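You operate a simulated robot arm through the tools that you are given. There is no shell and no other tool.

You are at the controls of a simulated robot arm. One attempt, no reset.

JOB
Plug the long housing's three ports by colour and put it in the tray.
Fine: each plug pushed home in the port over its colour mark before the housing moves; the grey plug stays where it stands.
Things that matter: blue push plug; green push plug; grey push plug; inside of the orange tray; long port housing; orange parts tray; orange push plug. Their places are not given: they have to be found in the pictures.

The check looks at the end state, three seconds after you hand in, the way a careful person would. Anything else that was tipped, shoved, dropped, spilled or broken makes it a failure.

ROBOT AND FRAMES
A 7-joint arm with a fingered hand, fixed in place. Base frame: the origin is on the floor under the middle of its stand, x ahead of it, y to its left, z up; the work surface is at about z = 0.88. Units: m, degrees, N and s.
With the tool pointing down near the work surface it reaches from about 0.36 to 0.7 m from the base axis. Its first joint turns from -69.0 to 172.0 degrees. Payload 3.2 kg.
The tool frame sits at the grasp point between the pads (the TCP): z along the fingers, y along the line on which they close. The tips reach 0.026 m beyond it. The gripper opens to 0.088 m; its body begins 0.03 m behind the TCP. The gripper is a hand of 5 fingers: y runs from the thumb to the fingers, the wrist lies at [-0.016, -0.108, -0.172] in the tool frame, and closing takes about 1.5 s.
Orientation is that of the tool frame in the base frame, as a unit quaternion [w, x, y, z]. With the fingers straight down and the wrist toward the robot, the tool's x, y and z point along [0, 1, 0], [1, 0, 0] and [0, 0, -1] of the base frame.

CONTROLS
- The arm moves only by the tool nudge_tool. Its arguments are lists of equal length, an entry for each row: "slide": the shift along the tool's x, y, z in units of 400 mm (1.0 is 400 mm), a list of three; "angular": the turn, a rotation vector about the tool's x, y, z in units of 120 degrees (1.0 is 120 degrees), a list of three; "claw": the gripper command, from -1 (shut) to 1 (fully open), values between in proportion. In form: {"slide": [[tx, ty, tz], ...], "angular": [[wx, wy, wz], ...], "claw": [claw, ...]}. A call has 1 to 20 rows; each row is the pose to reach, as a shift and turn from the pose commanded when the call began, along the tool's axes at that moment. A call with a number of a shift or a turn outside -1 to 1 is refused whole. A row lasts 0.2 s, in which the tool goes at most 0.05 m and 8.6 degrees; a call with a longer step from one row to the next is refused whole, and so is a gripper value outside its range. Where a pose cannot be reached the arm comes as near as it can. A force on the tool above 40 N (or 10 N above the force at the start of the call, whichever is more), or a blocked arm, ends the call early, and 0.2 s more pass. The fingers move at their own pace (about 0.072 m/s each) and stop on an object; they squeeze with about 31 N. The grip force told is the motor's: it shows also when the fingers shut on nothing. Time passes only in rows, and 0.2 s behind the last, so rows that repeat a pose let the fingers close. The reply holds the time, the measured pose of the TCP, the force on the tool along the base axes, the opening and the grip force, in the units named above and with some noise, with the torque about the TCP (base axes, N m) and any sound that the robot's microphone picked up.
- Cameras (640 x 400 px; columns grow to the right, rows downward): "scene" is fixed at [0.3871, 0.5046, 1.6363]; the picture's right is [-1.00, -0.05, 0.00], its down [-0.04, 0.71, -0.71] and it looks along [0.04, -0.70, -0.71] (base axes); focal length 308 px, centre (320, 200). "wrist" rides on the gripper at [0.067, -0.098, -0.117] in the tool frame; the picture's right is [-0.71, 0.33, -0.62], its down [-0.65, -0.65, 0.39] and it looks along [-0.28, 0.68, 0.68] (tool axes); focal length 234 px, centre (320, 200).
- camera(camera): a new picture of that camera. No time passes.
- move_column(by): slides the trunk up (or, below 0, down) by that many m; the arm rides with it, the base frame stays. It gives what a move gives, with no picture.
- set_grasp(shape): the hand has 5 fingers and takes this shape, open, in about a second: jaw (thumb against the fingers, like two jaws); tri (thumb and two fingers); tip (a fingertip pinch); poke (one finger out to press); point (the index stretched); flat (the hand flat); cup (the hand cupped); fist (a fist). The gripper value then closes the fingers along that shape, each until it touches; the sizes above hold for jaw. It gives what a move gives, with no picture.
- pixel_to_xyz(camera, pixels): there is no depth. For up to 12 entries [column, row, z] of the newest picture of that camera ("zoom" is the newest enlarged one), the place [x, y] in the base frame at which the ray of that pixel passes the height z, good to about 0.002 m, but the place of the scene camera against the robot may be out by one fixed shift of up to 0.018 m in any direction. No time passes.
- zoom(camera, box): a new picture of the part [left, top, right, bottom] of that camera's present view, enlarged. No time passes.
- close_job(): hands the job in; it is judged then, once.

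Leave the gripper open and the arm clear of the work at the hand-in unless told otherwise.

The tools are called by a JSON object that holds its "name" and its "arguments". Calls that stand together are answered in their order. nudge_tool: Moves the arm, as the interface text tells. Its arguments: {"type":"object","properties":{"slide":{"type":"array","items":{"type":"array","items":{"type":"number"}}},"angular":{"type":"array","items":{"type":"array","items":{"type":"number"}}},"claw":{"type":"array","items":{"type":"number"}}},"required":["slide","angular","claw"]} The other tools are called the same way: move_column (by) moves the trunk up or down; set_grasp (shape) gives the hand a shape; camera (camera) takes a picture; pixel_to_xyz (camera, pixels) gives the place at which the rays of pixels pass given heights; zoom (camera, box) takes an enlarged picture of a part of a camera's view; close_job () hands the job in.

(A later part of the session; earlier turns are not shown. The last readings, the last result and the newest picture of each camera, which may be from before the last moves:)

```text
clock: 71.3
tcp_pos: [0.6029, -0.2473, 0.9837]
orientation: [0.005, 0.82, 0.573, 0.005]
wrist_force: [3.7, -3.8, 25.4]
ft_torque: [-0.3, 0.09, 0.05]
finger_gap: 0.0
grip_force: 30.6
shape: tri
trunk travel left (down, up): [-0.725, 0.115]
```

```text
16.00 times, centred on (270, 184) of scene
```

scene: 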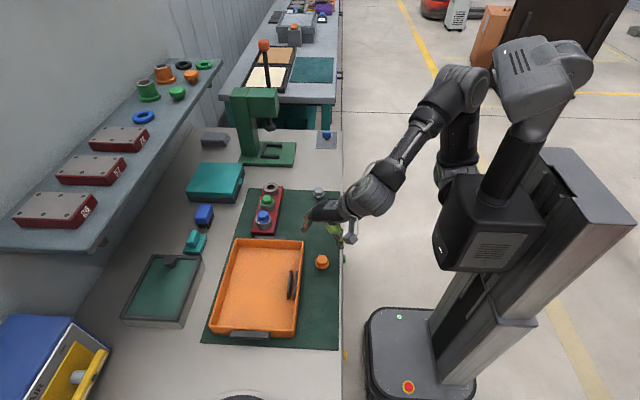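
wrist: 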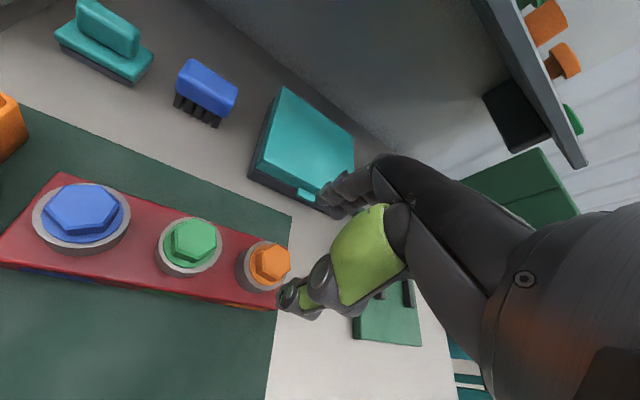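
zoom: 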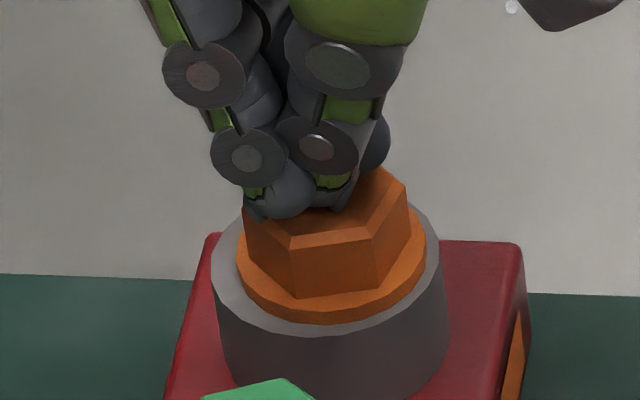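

Contact at the same height (0.9837). A bit more push, to about 36 N.

{"name": "nudge_tool", "arguments": {"slide": [[0, 0, 0.004], [0, 0, 0.008], [0, 0, 0.012], [0, 0, 0.012]], "angular": [[0, 0, 0], [0, 0, 0], [0, 0, 0], [0, 0, 0]], "claw": [-1, -1, -1, -1]}}

{"name": "zoom", "arguments": {"camera": "scene", "box": [258, 175, 283, 192]}}

```text
clock: 72.3
tcp_pos: [0.6028, -0.2468, 0.9833]
orientation: [0.008, 0.819, 0.573, 0.008]
wrist_force: [2.3, -3.8, 36.9]
ft_torque: [-0.24, 0.13, 0.04]
finger_gap: 0.0001
grip_force: 31.0
shape: tri
trunk travel left (down, up): [-0.725, 0.115]
```

```text
16.00 times, centred on (270, 184) of scene
```

zoom: 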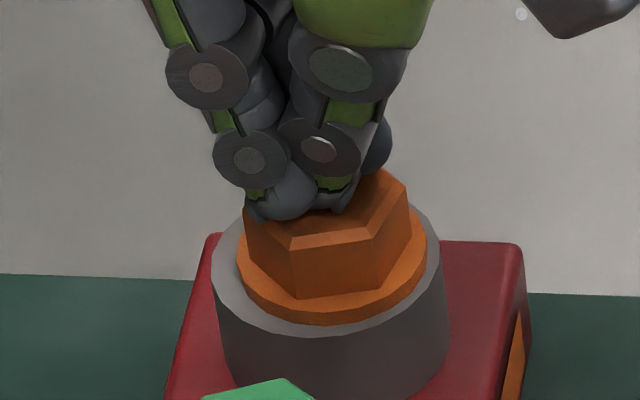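

All three plugs are home at equal press heights (~0.983). Next is the housing: I'll lift it by the middle ring (49 mm) with the three-finger grip, above which the palm clears the plug. I rise, open, and go over the middle port with heading 0°.

{"name": "nudge_tool", "arguments": {"slide": [[0, 0, -0.06], [0, 0, -0.17], [0.05, -0.016, -0.17], [0.1, -0.032, -0.17], [0.1558, -0.0495, -0.17], [0.1558, -0.0495, -0.17], [0.1558, -0.0495, -0.17]], "angular": [[0, 0, 0], [0, 0, 0], [0, 0, -0.05], [0, 0, -0.1], [0, 0, -0.15], [0, 0, -0.1667], [0, 0, -0.1667]], "claw": [-1, -1, -0.5, 0, 0.5, 1, 1]}}

{"name": "camera", "arguments": {"camera": "wrist"}}

{"name": "camera", "arguments": {"camera": "scene"}}

```text
clock: 73.9
tcp_pos: [0.6065, -0.1825, 1.0413]
orientation: [0.0, 0.707, 0.707, 0.0]
wrist_force: [0.0, 0.2, -0.1]
ft_torque: [0.01, 0.0, 0.0]
finger_gap: 0.0877
grip_force: 0.1
shape: tri
trunk travel left (down, up): [-0.725, 0.115]
```

```text
taken
```

wrist: 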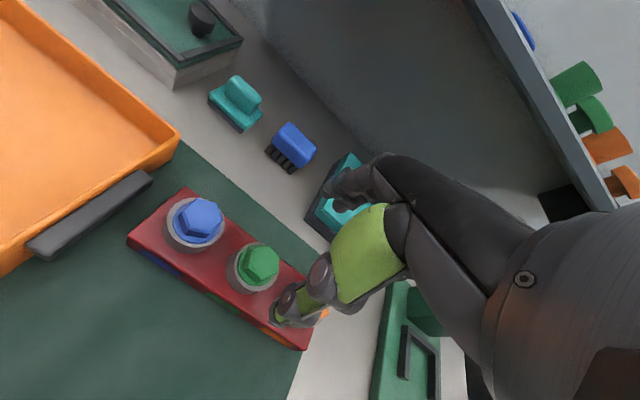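

```text
taken
```

scene: 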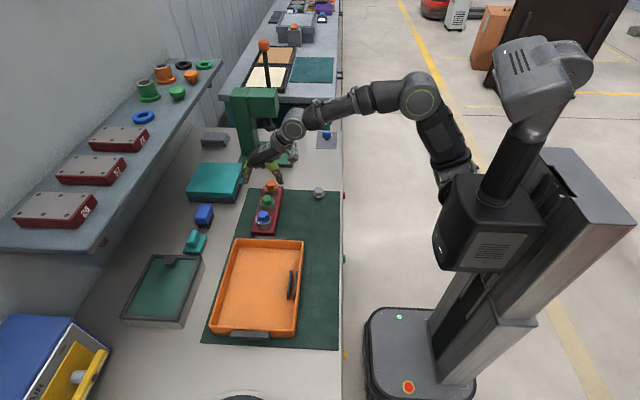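

Let me zoom on the middle ring in this view and measure tray features in the scene view (rim corners, floor, bars).

{"name": "zoom", "arguments": {"camera": "wrist", "box": [210, 225, 310, 315]}}

{"name": "zoom", "arguments": {"camera": "scene", "box": [200, 225, 320, 350]}}

{"name": "zoom", "arguments": {"camera": "scene", "box": [245, 175, 295, 240]}}

```text
4.44 times, centred on (260, 270) of wrist
```

zoom: 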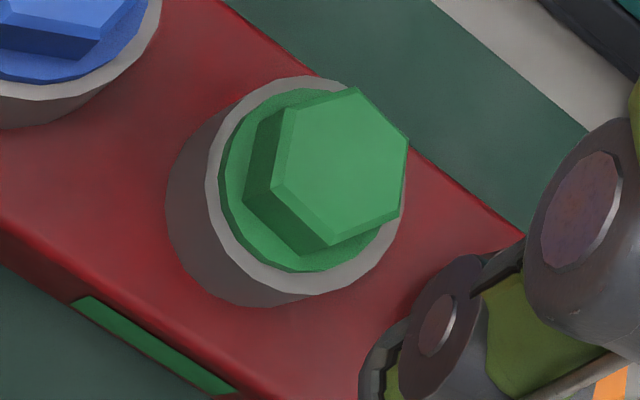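

```text
3.20 times, centred on (260, 288) of scene
```

zoom: 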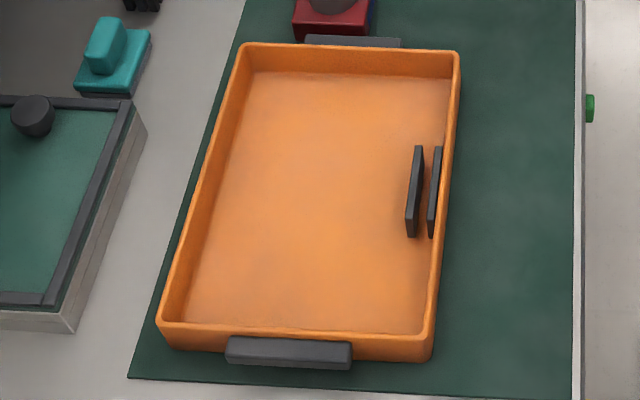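

```text
6.15 times, centred on (270, 208) of scene
```

zoom: 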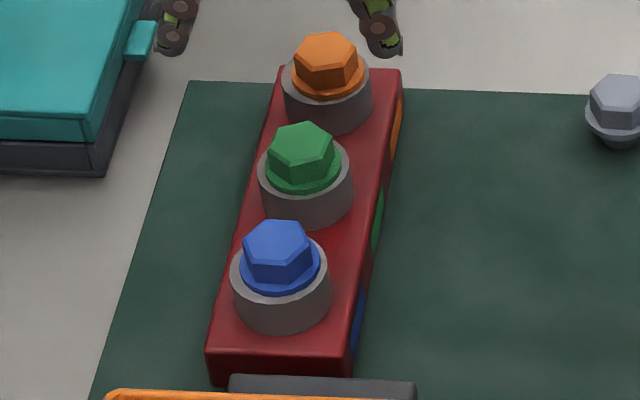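

Query tray floor corners, rim corners, and the bars in the scene view.

{"name": "pixel_to_xyz", "arguments": {"camera": "scene", "pixels": [[239, 248, 0.886], [299.7, 249.9, 0.886], [217.8, 326.1, 0.886], [292.8, 329.6, 0.886], [286.6, 299.5, 0.886], [290, 272, 0.9], [236, 239, 0.92], [303, 241, 0.92], [210, 330, 0.92], [294, 339, 0.92]]}}

{"name": "pixel_to_xyz", "arguments": {"camera": "wrist", "pixels": [[257.5, 266.5, 0.936], [260, 267, 0.936], [265.5, 261.5, 0.9565]]}}

```text
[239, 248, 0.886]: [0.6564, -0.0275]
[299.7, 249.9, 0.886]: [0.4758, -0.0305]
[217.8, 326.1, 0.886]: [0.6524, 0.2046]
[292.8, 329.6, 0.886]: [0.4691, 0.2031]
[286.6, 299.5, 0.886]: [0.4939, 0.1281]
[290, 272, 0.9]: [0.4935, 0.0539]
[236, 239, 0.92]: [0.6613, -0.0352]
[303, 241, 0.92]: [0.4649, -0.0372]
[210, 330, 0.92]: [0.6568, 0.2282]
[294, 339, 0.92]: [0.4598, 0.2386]
```

```text
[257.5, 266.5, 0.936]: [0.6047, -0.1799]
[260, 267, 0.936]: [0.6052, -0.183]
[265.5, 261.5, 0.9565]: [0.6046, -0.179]
```

The tray's inside is about 0.18 × 0.23 m. I now measure the housing's length and width to see the clearance.

{"name": "pixel_to_xyz", "arguments": {"camera": "scene", "pixels": [[263.5, 232.4, 0.916], [272.3, 187.0, 0.916], [251.6, 232.0, 0.916], [274.9, 232.4, 0.916], [264, 186.5, 0.916], [283, 186.5, 0.916], [252, 238.0, 0.883], [274.5, 237.5, 0.883]]}}

{"name": "zoom", "arguments": {"camera": "scene", "box": [248, 218, 282, 242]}}

{"name": "zoom", "arguments": {"camera": "scene", "box": [255, 172, 290, 197]}}

```text
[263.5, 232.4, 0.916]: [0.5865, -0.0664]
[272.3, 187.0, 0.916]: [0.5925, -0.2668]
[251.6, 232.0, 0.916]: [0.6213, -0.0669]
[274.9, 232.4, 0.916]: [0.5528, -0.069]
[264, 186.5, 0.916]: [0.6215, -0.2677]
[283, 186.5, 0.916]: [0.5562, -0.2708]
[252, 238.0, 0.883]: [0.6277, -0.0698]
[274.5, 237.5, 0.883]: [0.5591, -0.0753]
```

```text
16.00 times, centred on (265, 230) of scene
```

zoom: 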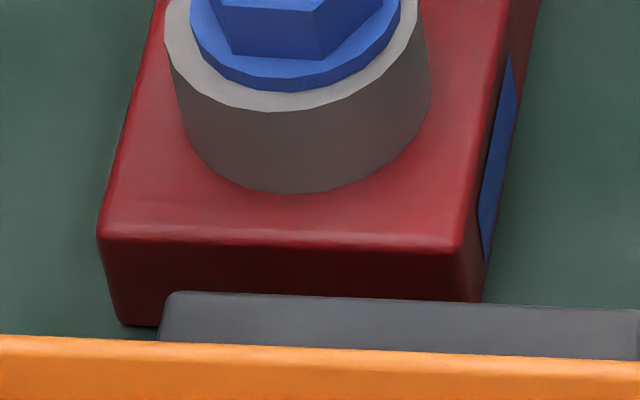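

```text
16.00 times, centred on (272, 184) of scene
```

zoom: 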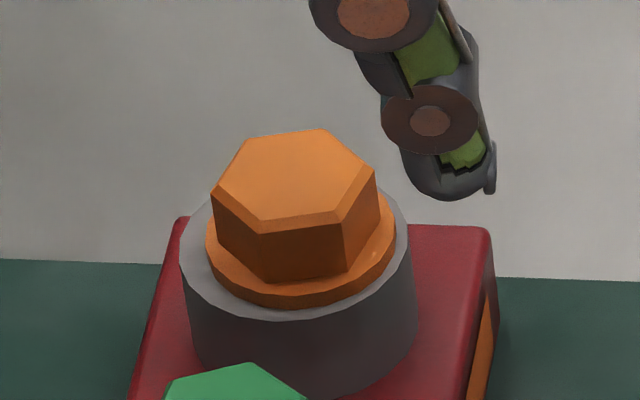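

Body: about 68 × 207 mm, so it fits along the tray with roughly a centimetre at each end. In "tri" the folded outer fingers could touch the neighbouring plug, so I switch to "jaw" (all fingers straight) here in the air and inspect the finger spacing.

{"name": "set_grasp", "arguments": {"shape": "jaw"}}

{"name": "zoom", "arguments": {"camera": "scene", "box": [240, 145, 290, 190]}}

{"name": "zoom", "arguments": {"camera": "wrist", "box": [220, 150, 420, 330]}}

```text
clock: 74.8
tcp_pos: [0.6075, -0.1831, 1.0416]
orientation: [0.0, 0.707, 0.707, 0.0]
wrist_force: [0.1, 0.1, -0.2]
ft_torque: [-0.02, -0.01, -0.01]
finger_gap: 0.0876
grip_force: 0.1
shape: jaw
trunk travel left (down, up): [-0.725, 0.115]
```

```text
8.89 times, centred on (265, 168) of scene
```

zoom: 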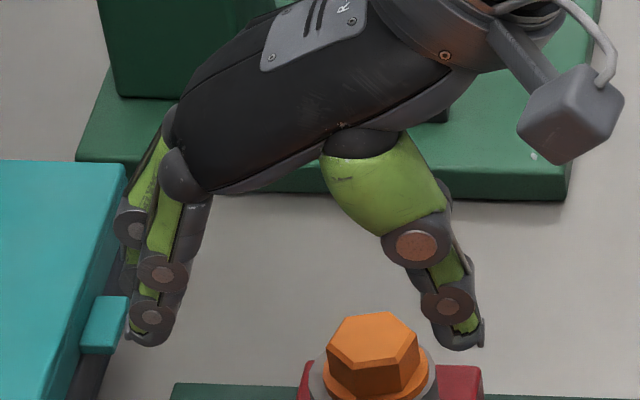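

```text
2.22 times, centred on (320, 240) of wrist
```

zoom: 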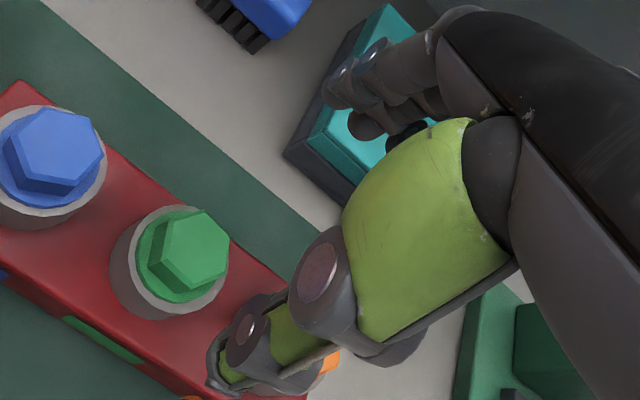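

Jaw fingers look straight in a row. I check the teal box clearance on the far side of the housing, by querying its near edges.

{"name": "zoom", "arguments": {"camera": "scene", "box": [180, 155, 270, 215]}}

{"name": "pixel_to_xyz", "arguments": {"camera": "scene", "pixels": [[237, 203, 0.88], [243, 186, 0.91], [243, 180, 0.92], [244, 166, 0.93], [230, 203, 0.88]]}}

```text
6.67 times, centred on (225, 185) of scene
```

zoom: 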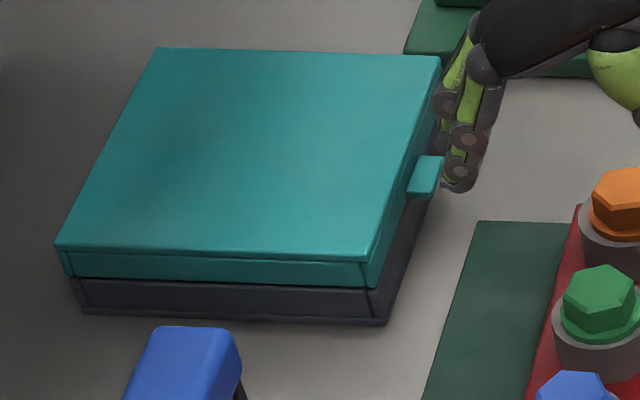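

```text
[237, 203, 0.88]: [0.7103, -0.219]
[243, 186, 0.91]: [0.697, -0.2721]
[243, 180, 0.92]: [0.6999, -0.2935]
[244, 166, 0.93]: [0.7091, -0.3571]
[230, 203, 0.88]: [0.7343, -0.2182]
```

The box is at least 4 cm clear of the fingers. I descend in stages: first to TCP z ≈ 0.987 (tips just above the plug tops) and look.

{"name": "nudge_tool", "arguments": {"slide": [[0.004, -0.003, 0.05], [0.007, -0.005, 0.1], [0.007, -0.005, 0.1365], [0.007, -0.005, 0.1365]], "angular": [[0, 0, 0], [0, 0, 0], [0, 0, 0], [0, 0, 0]], "claw": [1, 1, 1, 1]}}

{"name": "camera", "arguments": {"camera": "wrist"}}

{"name": "zoom", "arguments": {"camera": "wrist", "box": [220, 150, 400, 320]}}

{"name": "zoom", "arguments": {"camera": "scene", "box": [240, 165, 290, 210]}}

```text
clock: 75.8
tcp_pos: [0.6051, -0.1803, 0.9859]
orientation: [0.001, 0.707, 0.707, 0.0]
wrist_force: [0.0, -0.6, 0.0]
ft_torque: [0.0, -0.01, 0.03]
finger_gap: 0.0876
grip_force: 0.0
shape: jaw
trunk travel left (down, up): [-0.725, 0.115]
```

```text
taken
```

wrist: 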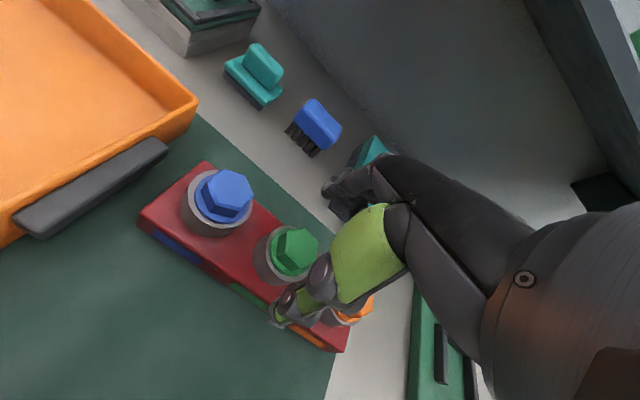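

```text
2.35 times, centred on (310, 235) of wrist
```

zoom: 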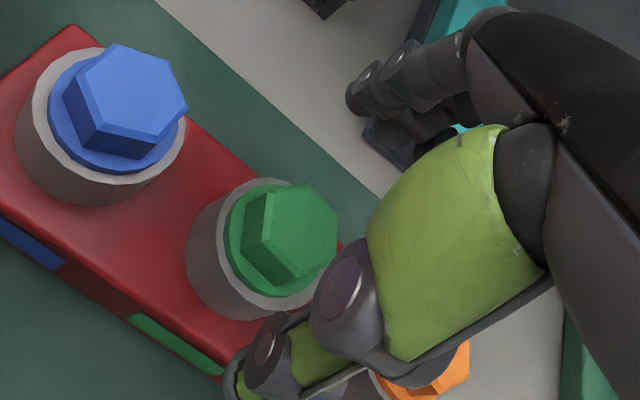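

```text
8.89 times, centred on (265, 188) of scene
```

zoom: 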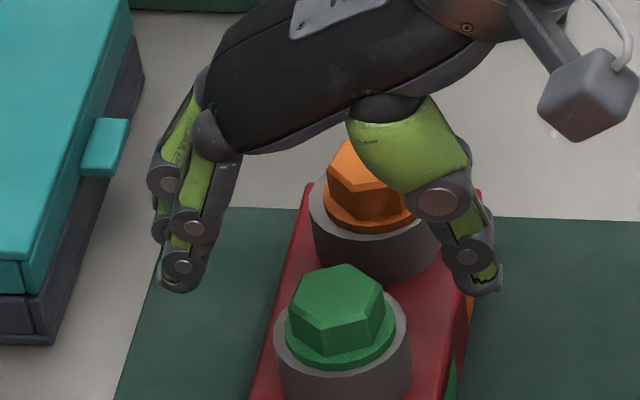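

The hand straddles the green plug; index/middle face the thumb across the middle ring. I lower to TCP z ≈ 0.945 (tips just above the body top), hand open.

{"name": "nudge_tool", "arguments": {"slide": [[0, 0, 0.035], [0, 0, 0.07], [0, 0, 0.1], [0, 0, 0.1]], "angular": [[0, 0, 0], [0, 0, 0], [0, 0, 0], [0, 0, 0]], "claw": [1, 1, 1, 1]}}

{"name": "zoom", "arguments": {"camera": "scene", "box": [240, 170, 290, 215]}}

{"name": "zoom", "arguments": {"camera": "wrist", "box": [220, 150, 400, 320]}}

```text
clock: 76.8
tcp_pos: [0.605, -0.1793, 0.946]
orientation: [0.0, 0.707, 0.707, 0.0]
wrist_force: [-0.5, 0.0, -0.3]
ft_torque: [0.03, 0.03, -0.01]
finger_gap: 0.0877
grip_force: 0.0
shape: jaw
trunk travel left (down, up): [-0.725, 0.115]
```

```text
8.89 times, centred on (265, 192) of scene
```

zoom: 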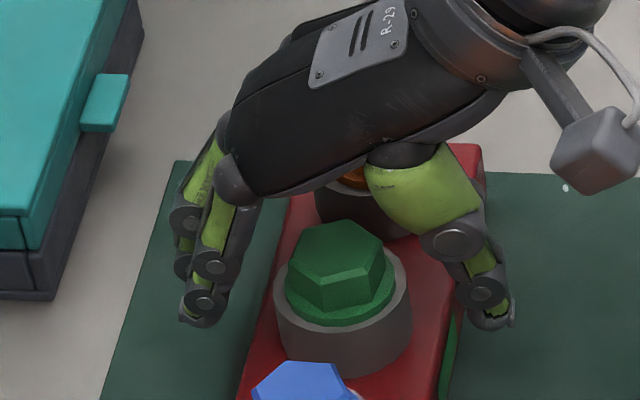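

```text
2.35 times, centred on (310, 235) of wrist
```

zoom: 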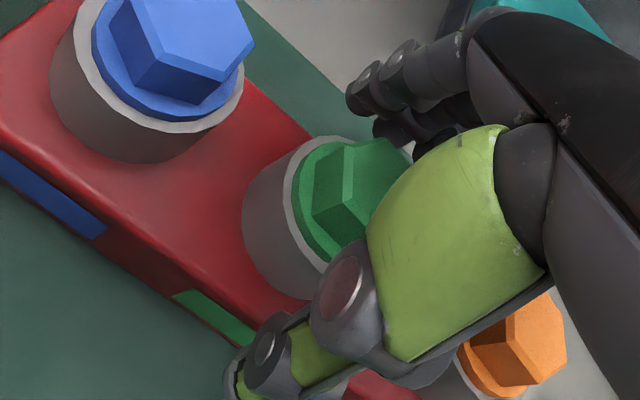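

Positions look right: fingers outside the ring on both sides, palm above the plug. I close on the ring.

{"name": "nudge_tool", "arguments": {"slide": [[0, 0, 0], [0, 0, 0], [0, 0, 0], [0, 0, 0], [0, 0, 0], [0, 0, 0], [0, 0, 0]], "angular": [[0, 0, 0], [0, 0, 0], [0, 0, 0], [0, 0, 0], [0, 0, 0], [0, 0, 0], [0, 0, 0]], "claw": [0.7, 0.4, 0.15, -0.1, -0.1, -0.1, -0.1]}}

{"name": "zoom", "arguments": {"camera": "scene", "box": [245, 175, 290, 215]}}

{"name": "zoom", "arguments": {"camera": "wrist", "box": [220, 150, 400, 320]}}

```text
clock: 78.4
tcp_pos: [0.6024, -0.1802, 0.9462]
orientation: [0.001, 0.708, 0.706, 0.0]
wrist_force: [-2.1, -0.2, -0.6]
ft_torque: [0.0, 0.05, 0.02]
finger_gap: 0.0361
grip_force: 31.4
shape: jaw
trunk travel left (down, up): [-0.725, 0.115]
```

```text
10.00 times, centred on (268, 195) of scene
```

zoom: 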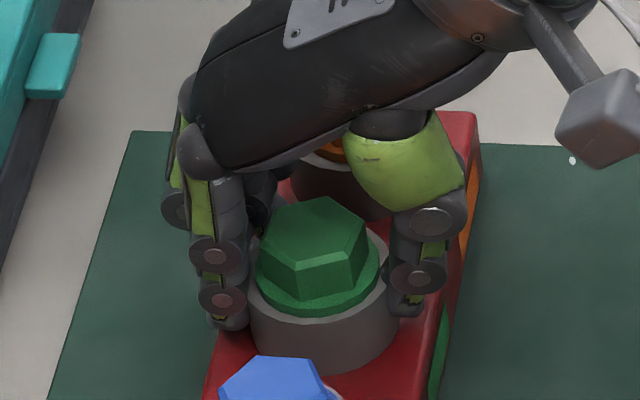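

```text
2.35 times, centred on (310, 235) of wrist
```

zoom: 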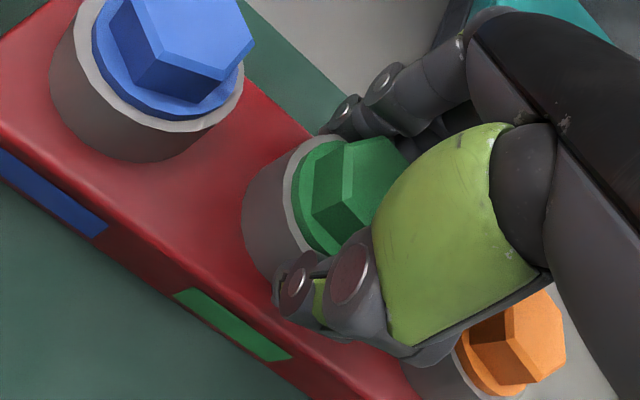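

Grip reads 31 N on the ring. I lift 15 mm slowly to see whether the housing comes up level.

{"name": "nudge_tool", "arguments": {"slide": [[0, 0, -0.0075], [0, 0, -0.015], [0, 0, -0.0225], [0, 0, -0.03], [0, 0, -0.0375], [0, 0, -0.0375]], "angular": [[0, 0, 0], [0, 0, 0], [0, 0, 0], [0, 0, 0], [0, 0, 0], [0, 0, 0]], "claw": [-0.2, -0.2, -0.2, -0.2, -0.2, -0.2]}}

{"name": "zoom", "arguments": {"camera": "scene", "box": [235, 170, 300, 245]}}

{"name": "camera", "arguments": {"camera": "wrist"}}

```text
clock: 79.8
tcp_pos: [0.6047, -0.1798, 0.9614]
orientation: [0.0, 0.707, 0.707, 0.001]
wrist_force: [0.7, 0.6, 0.2]
ft_torque: [0.01, -0.04, 0.0]
finger_gap: 0.036
grip_force: 0.1
shape: jaw
trunk travel left (down, up): [-0.725, 0.115]
```

```text
5.33 times, centred on (268, 208) of scene
```

zoom: 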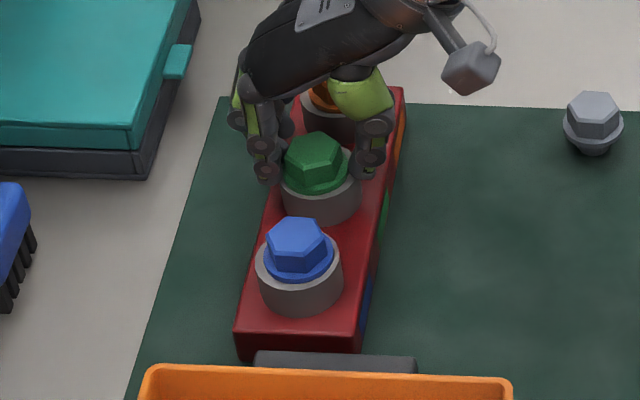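

```text
taken
```

wrist: 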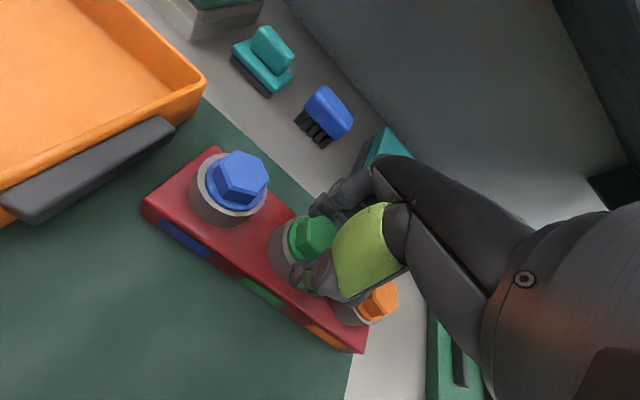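

The grip force fell to zero: the fingers slipped up off the ring and the housing stayed on the mat. I zoom in to see where the fingers are now relative to the green plug.

{"name": "zoom", "arguments": {"camera": "scene", "box": [255, 185, 290, 213]}}

{"name": "zoom", "arguments": {"camera": "wrist", "box": [250, 170, 350, 310]}}

```text
14.29 times, centred on (272, 199) of scene
```

zoom: 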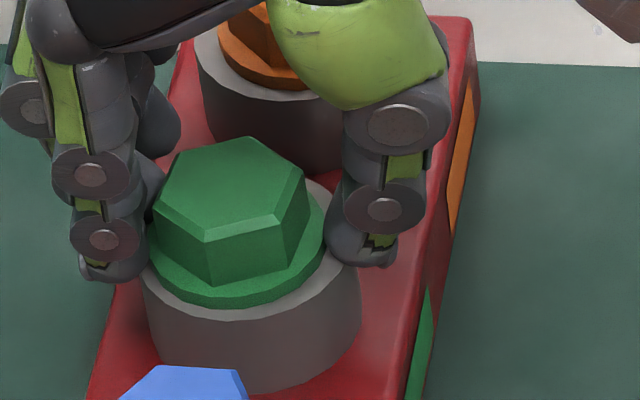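

```text
2.86 times, centred on (300, 240) of wrist
```

zoom: 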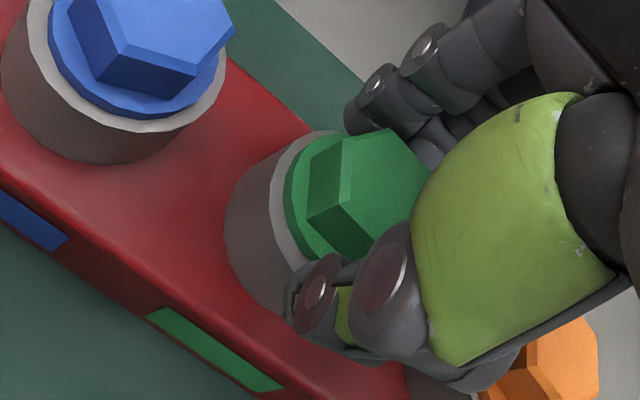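

The housing only slid about 1 mm. The fingertips were too high on the ring. I'll reopen to about 62 mm, go down until the tips are just above the housing body, and grip lower.

{"name": "nudge_tool", "arguments": {"slide": [[0, 0.002, 0], [0, 0.0035, 0], [0, 0.0035, 0], [0, 0.0035, 0.02], [0, 0.0035, 0.04], [0, 0.0035, 0.04]], "angular": [[0, 0, 0], [0, 0, 0], [0, 0, 0], [0, 0, 0], [0, 0, 0], [0, 0, 0]], "claw": [0.2, 0.42, 0.42, 0.42, 0.42, 0.42]}}

{"name": "zoom", "arguments": {"camera": "scene", "box": [250, 183, 285, 213]}}

{"name": "camera", "arguments": {"camera": "wrist"}}

{"name": "zoom", "arguments": {"camera": "wrist", "box": [240, 180, 350, 310]}}

```text
clock: 81.2
tcp_pos: [0.6058, -0.1797, 0.9459]
orientation: [0.0, 0.708, 0.707, 0.0]
wrist_force: [-0.1, -0.3, 0.6]
ft_torque: [0.02, -0.01, 0.03]
finger_gap: 0.062
grip_force: 0.2
shape: jaw
trunk travel left (down, up): [-0.725, 0.115]
```

```text
13.33 times, centred on (268, 198) of scene
```

zoom: 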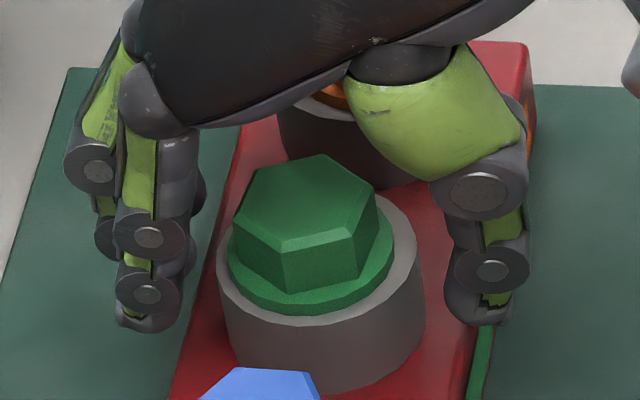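

```text
taken
```

wrist: 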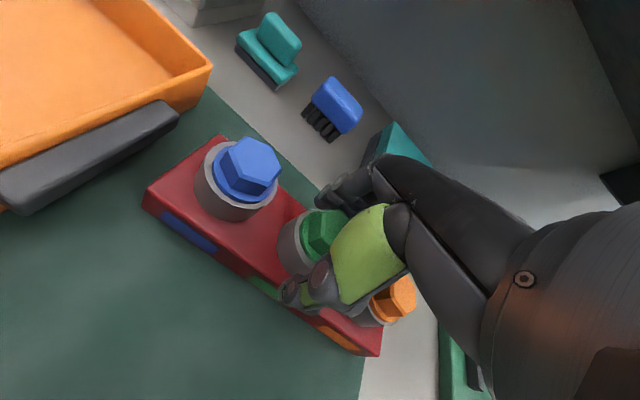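

```text
3.08 times, centred on (295, 245) of wrist
```

zoom: 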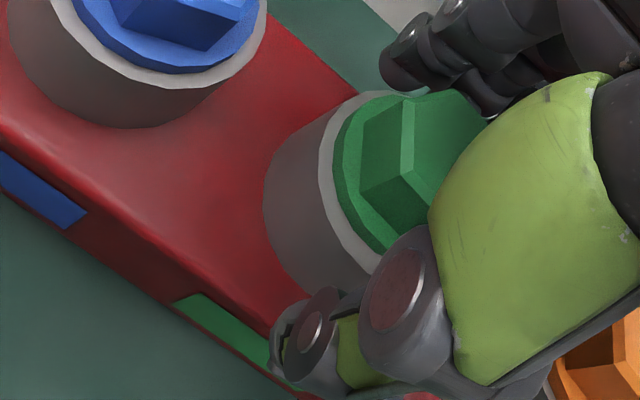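

Index and thumb oppose each other slightly +y of the TCP's finger row, so I shift +5 mm in y to balance the fingers on the ring, pre-close to 57 mm, then lower until the tips just touch the housing's top face.

{"name": "nudge_tool", "arguments": {"slide": [[0.012, -0.0025, 0], [0.012, -0.0025, 0], [0.012, -0.0025, 0.005], [0.012, -0.0025, 0.01], [0.012, -0.0025, 0.015], [0.012, -0.0025, 0.02]], "angular": [[0, 0, 0], [0, 0, 0], [0, 0, 0], [0, 0, 0], [0, 0, 0], [0, 0, 0]], "claw": [0.3, 0.3, 0.3, 0.3, 0.3, 0.3]}}

{"name": "zoom", "arguments": {"camera": "scene", "box": [250, 183, 285, 213]}}

{"name": "zoom", "arguments": {"camera": "wrist", "box": [240, 180, 350, 310]}}

```text
clock: 82.6
tcp_pos: [0.6051, -0.1751, 0.9389]
orientation: [0.001, 0.707, 0.707, 0.002]
wrist_force: [-0.3, -0.4, 2.9]
ft_torque: [-0.04, -0.04, 0.02]
finger_gap: 0.0578
grip_force: 0.1
shape: jaw
trunk travel left (down, up): [-0.725, 0.115]
```

```text
13.33 times, centred on (268, 198) of scene
```

zoom: 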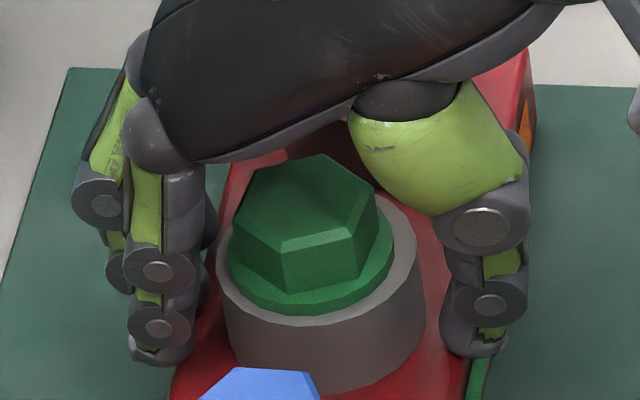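

```text
3.08 times, centred on (295, 245) of wrist
```

zoom: 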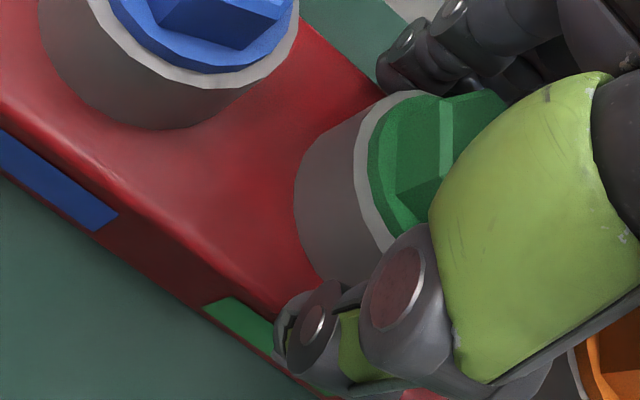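

Light contact (2.9 N) at z = 0.939: the tips are on the housing's top face. I raise 1 mm and close firmly on the ring.

{"name": "nudge_tool", "arguments": {"slide": [[0, 0, -0.002], [0, 0, -0.002], [0, 0, -0.002], [0, 0, -0.002], [0, 0, -0.002], [0, 0, -0.002], [0, 0, -0.002], [0, 0, -0.002]], "angular": [[0, 0, 0], [0, 0, 0], [0, 0, 0], [0, 0, 0], [0, 0, 0], [0, 0, 0], [0, 0, 0], [0, 0, 0]], "claw": [0.3, 0.15, 0.0, -0.15, -0.3, -0.3, -0.3, -0.3]}}

{"name": "zoom", "arguments": {"camera": "scene", "box": [250, 183, 285, 213]}}

{"name": "zoom", "arguments": {"camera": "wrist", "box": [240, 180, 350, 310]}}

```text
clock: 84.4
tcp_pos: [0.6038, -0.1736, 0.9395]
orientation: [0.001, 0.707, 0.707, 0.001]
wrist_force: [-1.6, 2.9, 7.5]
ft_torque: [-0.05, 0.31, -0.11]
finger_gap: 0.0417
grip_force: 30.9
shape: jaw
trunk travel left (down, up): [-0.725, 0.115]
```

```text
13.33 times, centred on (268, 198) of scene
```

zoom: 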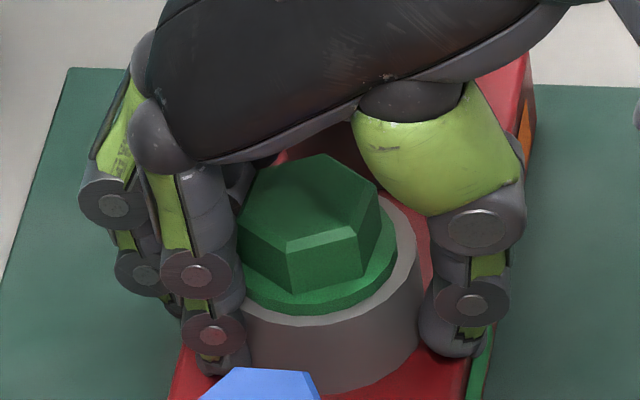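

```text
3.08 times, centred on (295, 245) of wrist
```

zoom: 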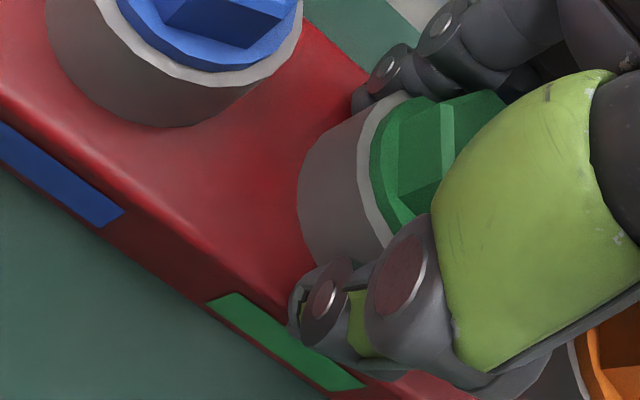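

Better contact: gap reads 41.7 mm with 31 N. I lift just 4 mm in small rows and read the force.

{"name": "nudge_tool", "arguments": {"slide": [[0, 0, -0.003], [0, 0, -0.006], [0, 0, -0.009], [0, 0, -0.012], [0, 0, -0.012]], "angular": [[0, 0, 0], [0, 0, 0], [0, 0, 0], [0, 0, 0], [0, 0, 0]], "claw": [-0.3, -0.3, -0.3, -0.3, -0.3]}}

{"name": "zoom", "arguments": {"camera": "scene", "box": [235, 170, 300, 245]}}

```text
clock: 85.6
tcp_pos: [0.605, -0.1751, 0.9403]
orientation: [-0.002, 0.708, 0.706, -0.002]
wrist_force: [-1.9, 2.9, 0.2]
ft_torque: [-0.01, 0.21, 0.0]
finger_gap: 0.0393
grip_force: 31.1
shape: jaw
trunk travel left (down, up): [-0.725, 0.115]
```

```text
5.33 times, centred on (268, 208) of scene
```

zoom: 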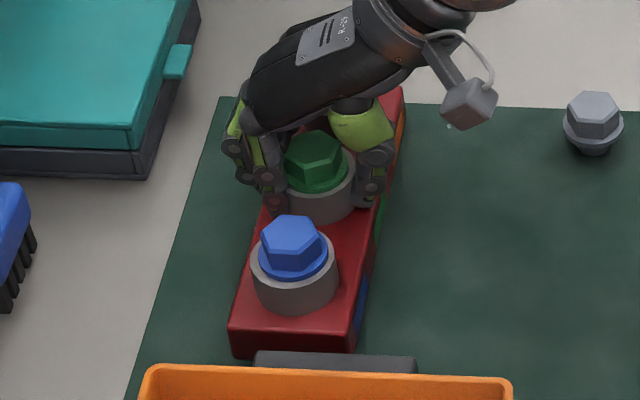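

Grip force holds at 31 N. I continue lifting another 8 mm slowly.

{"name": "nudge_tool", "arguments": {"slide": [[0, 0, -0.004], [0, 0, -0.008], [0, 0, -0.012], [0, 0, -0.016], [0, 0, -0.02], [0, 0, -0.02]], "angular": [[0, 0, 0], [0, 0, 0], [0, 0, 0], [0, 0, 0], [0, 0, 0], [0, 0, 0]], "claw": [-0.4, -0.4, -0.4, -0.4, -0.4, -0.4]}}

{"name": "zoom", "arguments": {"camera": "scene", "box": [235, 170, 300, 245]}}

{"name": "zoom", "arguments": {"camera": "wrist", "box": [240, 180, 350, 310]}}

```text
clock: 87.0
tcp_pos: [0.6072, -0.1761, 0.9489]
orientation: [-0.001, 0.707, 0.707, -0.001]
wrist_force: [0.1, -0.4, -17.7]
ft_torque: [0.06, 0.04, 0.01]
finger_gap: 0.0355
grip_force: 30.8
shape: jaw
trunk travel left (down, up): [-0.725, 0.115]
```

```text
5.33 times, centred on (268, 208) of scene
```

zoom: 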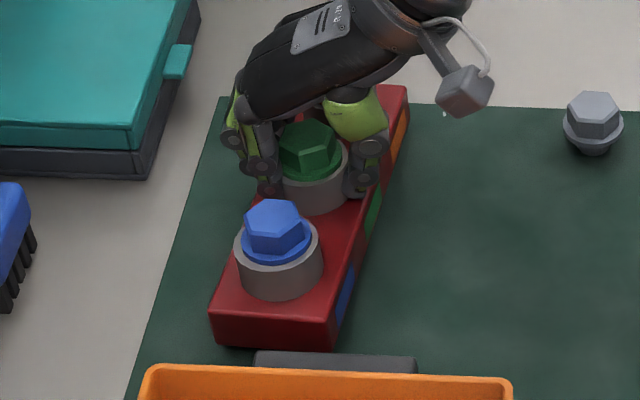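

```text
3.08 times, centred on (295, 245) of wrist
```

zoom: 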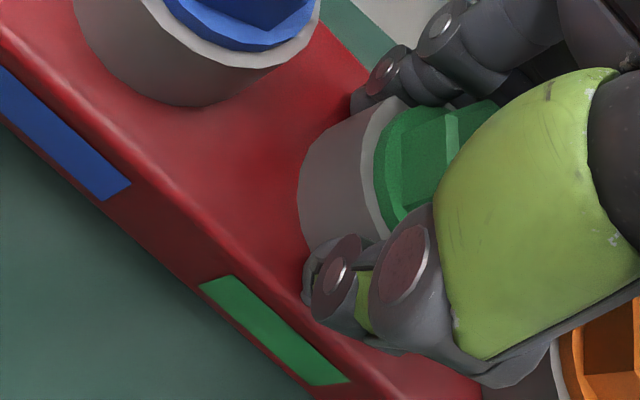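

It is off the mat: about 17.7 N hanging on the hand (1.8 kg), though it has turned a few degrees. Before going higher, I hold still and check for creep.

{"name": "nudge_tool", "arguments": {"slide": [[0, 0, 0], [0, 0, 0], [0, 0, 0], [0, 0, 0]], "angular": [[0, 0, 0], [0, 0, 0], [0, 0, 0], [0, 0, 0]], "claw": [-0.6, -0.6, -0.6, -0.6]}}

{"name": "zoom", "arguments": {"camera": "scene", "box": [235, 170, 300, 245]}}

{"name": "zoom", "arguments": {"camera": "wrist", "box": [240, 180, 350, 310]}}

```text
clock: 88.0
tcp_pos: [0.6069, -0.1758, 0.9481]
orientation: [-0.002, 0.707, 0.707, -0.001]
wrist_force: [0.4, -0.3, -18.5]
ft_torque: [0.06, 0.0, 0.0]
finger_gap: 0.0352
grip_force: 31.1
shape: jaw
trunk travel left (down, up): [-0.725, 0.115]
```

```text
5.33 times, centred on (268, 208) of scene
```

zoom: 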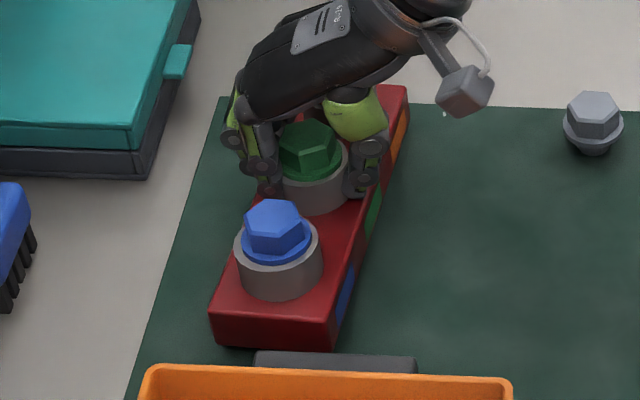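

```text
3.08 times, centred on (295, 245) of wrist
```

zoom: 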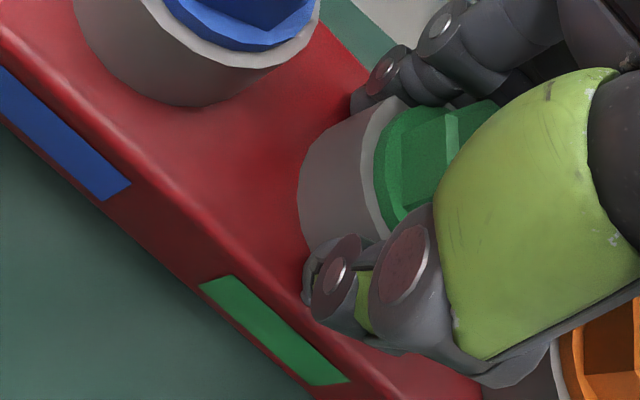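

Stable: no creep, 18.5 N. I lift another 55 mm smoothly so that the bottom clears the tray rim (~0.926).

{"name": "nudge_tool", "arguments": {"slide": [[0, 0, -0.008], [0, 0, -0.022], [0, 0, -0.042], [0, 0, -0.062], [0, 0, -0.082], [0, 0, -0.102], [0, 0, -0.12], [0, 0, -0.132], [0, 0, -0.138], [0, 0, -0.138]], "angular": [[0, 0, 0], [0, 0, 0], [0, 0, 0], [0, 0, 0], [0, 0, 0], [0, 0, 0], [0, 0, 0], [0, 0, 0], [0, 0, 0], [0, 0, 0]], "claw": [-0.6, -0.6, -0.6, -0.6, -0.6, -0.6, -0.6, -0.6, -0.6, -0.6]}}

{"name": "zoom", "arguments": {"camera": "scene", "box": [225, 150, 305, 250]}}

{"name": "camera", "arguments": {"camera": "wrist"}}

```text
clock: 90.2
tcp_pos: [0.6076, -0.1757, 1.0032]
orientation: [-0.001, 0.707, 0.707, -0.001]
wrist_force: [-0.5, -0.3, -16.9]
ft_torque: [0.13, 0.03, 0.01]
finger_gap: 0.0352
grip_force: 30.7
shape: jaw
trunk travel left (down, up): [-0.725, 0.115]
```

```text
4.00 times, centred on (265, 200) of scene
```

zoom: 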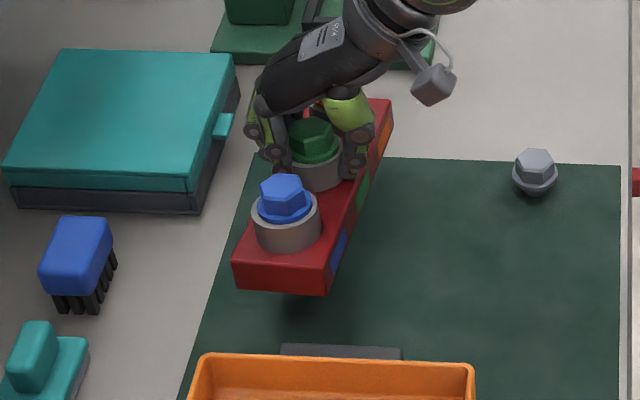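

```text
taken
```

wrist: 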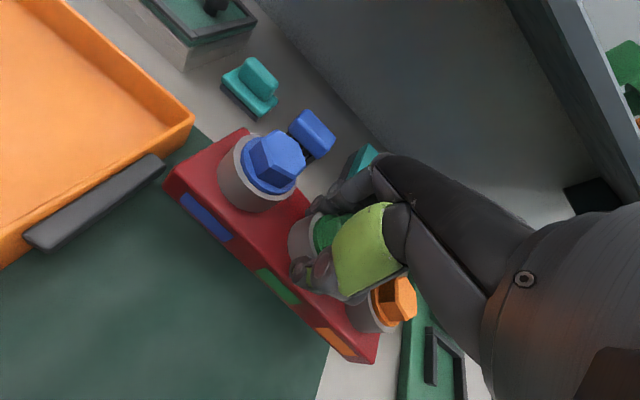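

Housing hangs level at about 17 N. Now I carry it +0.262 m in y (and −12 mm in x) over the tray with a +5° turn to line up with the tray, smoothly ramped.

{"name": "nudge_tool", "arguments": {"slide": [[0.0131, -0.0006, -0.003], [0.0393, -0.0018, -0.006], [0.0787, -0.0036, -0.0125], [0.1311, -0.006, -0.0125], [0.1835, -0.0084, -0.0125], [0.236, -0.0108, -0.0125], [0.2884, -0.0132, -0.0125], [0.3409, -0.0156, -0.0125], [0.3933, -0.018, -0.0125], [0.4457, -0.0204, -0.0125], [0.4982, -0.0228, -0.0125], [0.5506, -0.0252, -0.0125], [0.59, -0.027, -0.0125], [0.6227, -0.0285, -0.0125], [0.6424, -0.0294, -0.0125], [0.6555, -0.03, -0.0125], [0.6555, -0.03, -0.0125], [0.6555, -0.03, -0.0125]], "angular": [[0, 0, -0.0009], [0, 0, -0.0026], [0, 0, -0.0052], [0, 0, -0.0087], [0, 0, -0.0121], [0, 0, -0.0156], [0, 0, -0.0191], [0, 0, -0.0225], [0, 0, -0.026], [0, 0, -0.0294], [0, 0, -0.0329], [0, 0, -0.0364], [0, 0, -0.039], [0, 0, -0.0411], [0, 0, -0.0424], [0, 0, -0.0433], [0, 0, -0.0433], [0, 0, -0.0433]], "claw": [-0.6, -0.6, -0.6, -0.6, -0.6, -0.6, -0.6, -0.6, -0.6, -0.6, -0.6, -0.6, -0.6, -0.6, -0.6, -0.6, -0.6, -0.6]}}

{"name": "camera", "arguments": {"camera": "scene"}}

{"name": "zoom", "arguments": {"camera": "scene", "box": [195, 200, 325, 350]}}

{"name": "camera", "arguments": {"camera": "wrist"}}

```text
clock: 94.0
tcp_pos: [0.6076, 0.0689, 1.0252]
orientation: [-0.023, 0.69, 0.723, 0.023]
wrist_force: [-0.6, 0.0, -17.7]
ft_torque: [0.02, 0.09, -0.01]
finger_gap: 0.0352
grip_force: 31.4
shape: jaw
trunk travel left (down, up): [-0.725, 0.115]
```

```text
taken
```

scene: 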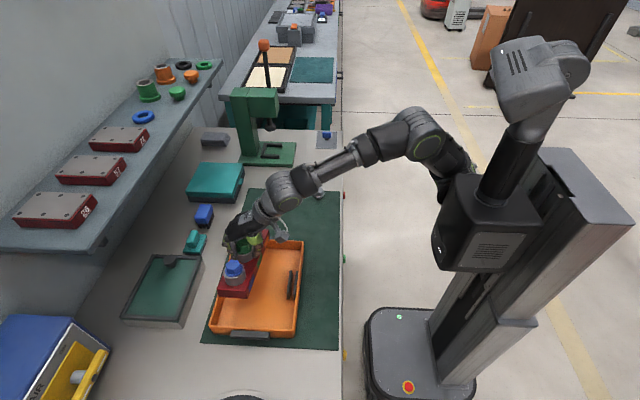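

```text
2.67 times, centred on (260, 275) of scene
```

zoom: 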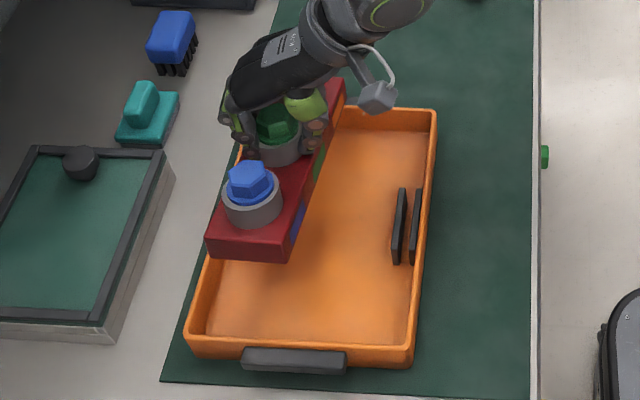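

```text
taken
```

wrist: 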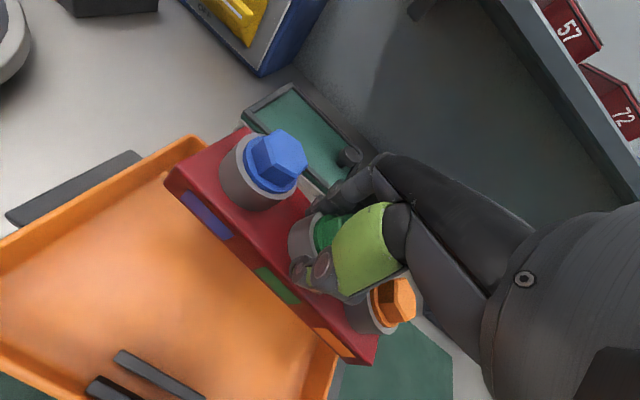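

The arm stopped short: it reads (0.608, 0.069, 1.025) with about 4° tilt, so a joint is near a limit in this posture. The housing is secure at 17.7 N. I try turning the hand a further +8° at the same commanded place to see if that relieves it (the tray has room for a turned housing).

{"name": "nudge_tool", "arguments": {"slide": [[0, 0, 0], [0, 0, 0], [0, 0, 0], [0, 0, 0]], "angular": [[0, 0, -0.022], [0, 0, -0.044], [0, 0, -0.067], [0, 0, -0.067]], "claw": [-0.6, -0.6, -0.6, -0.6]}}

{"name": "camera", "arguments": {"camera": "scene"}}

```text
clock: 95.0
tcp_pos: [0.5963, 0.087, 1.0071]
orientation: [-0.002, 0.62, 0.785, -0.003]
wrist_force: [-0.5, -0.1, -18.7]
ft_torque: [0.06, 0.08, 0.0]
finger_gap: 0.0351
grip_force: 31.3
shape: jaw
trunk travel left (down, up): [-0.725, 0.115]
```

```text
taken
```

scene: 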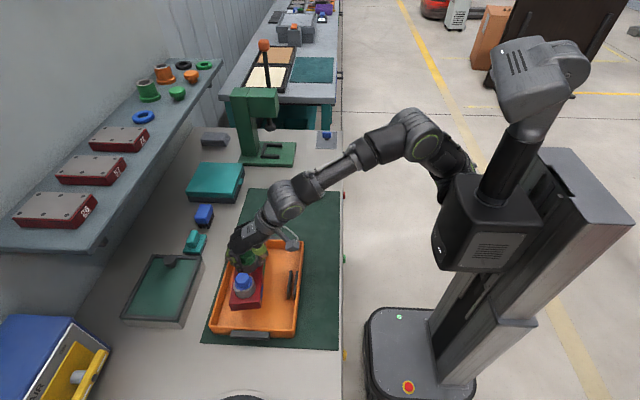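

That solved it: TCP now (0.596, 0.087, 1.007), level. The housing sits over the tray, turned about 9°. I zoom to check the fit before lowering.

{"name": "zoom", "arguments": {"camera": "scene", "box": [195, 215, 325, 350]}}

{"name": "camera", "arguments": {"camera": "wrist"}}

{"name": "zoom", "arguments": {"camera": "scene", "box": [220, 230, 290, 315]}}

```text
2.96 times, centred on (260, 282) of scene
```

zoom: 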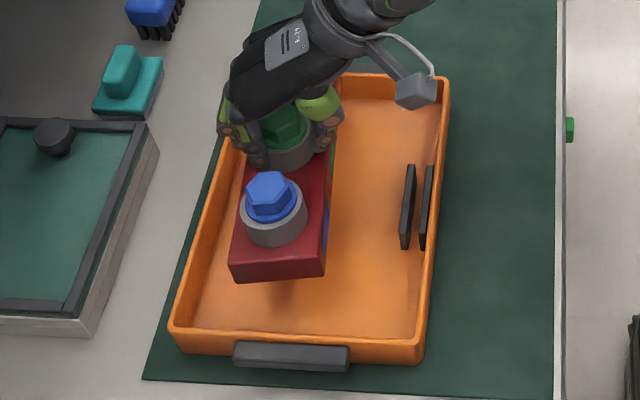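

```text
taken
```

wrist: 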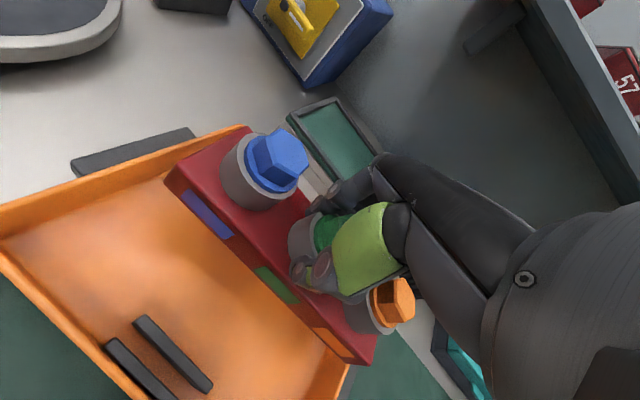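

```text
4.71 times, centred on (255, 272) of scene
```

zoom: 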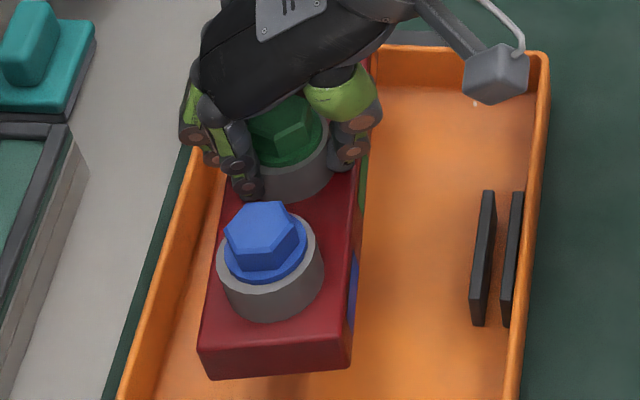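

I query the housing's visible corners at their lifted heights to predict where it will land.

{"name": "pixel_to_xyz", "arguments": {"camera": "scene", "pixels": [[229.5, 302.8, 0.979], [261.8, 300.2, 0.979], [232.1, 309.8, 0.951], [261.4, 307.7, 0.951], [266, 241.2, 0.979], [243, 284.5, 1.002], [251.0, 258.5, 1.002]]}}

{"name": "pixel_to_xyz", "arguments": {"camera": "wrist", "pixels": [[275, 163, 1.024], [265, 170, 1.003]]}}

```text
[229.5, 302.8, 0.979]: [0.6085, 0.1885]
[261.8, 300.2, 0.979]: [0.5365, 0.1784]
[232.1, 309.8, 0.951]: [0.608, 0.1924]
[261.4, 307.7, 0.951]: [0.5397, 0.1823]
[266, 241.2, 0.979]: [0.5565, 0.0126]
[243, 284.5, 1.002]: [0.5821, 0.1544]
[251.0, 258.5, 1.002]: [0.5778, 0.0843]
```

```text
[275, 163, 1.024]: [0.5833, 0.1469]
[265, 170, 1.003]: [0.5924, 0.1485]
```

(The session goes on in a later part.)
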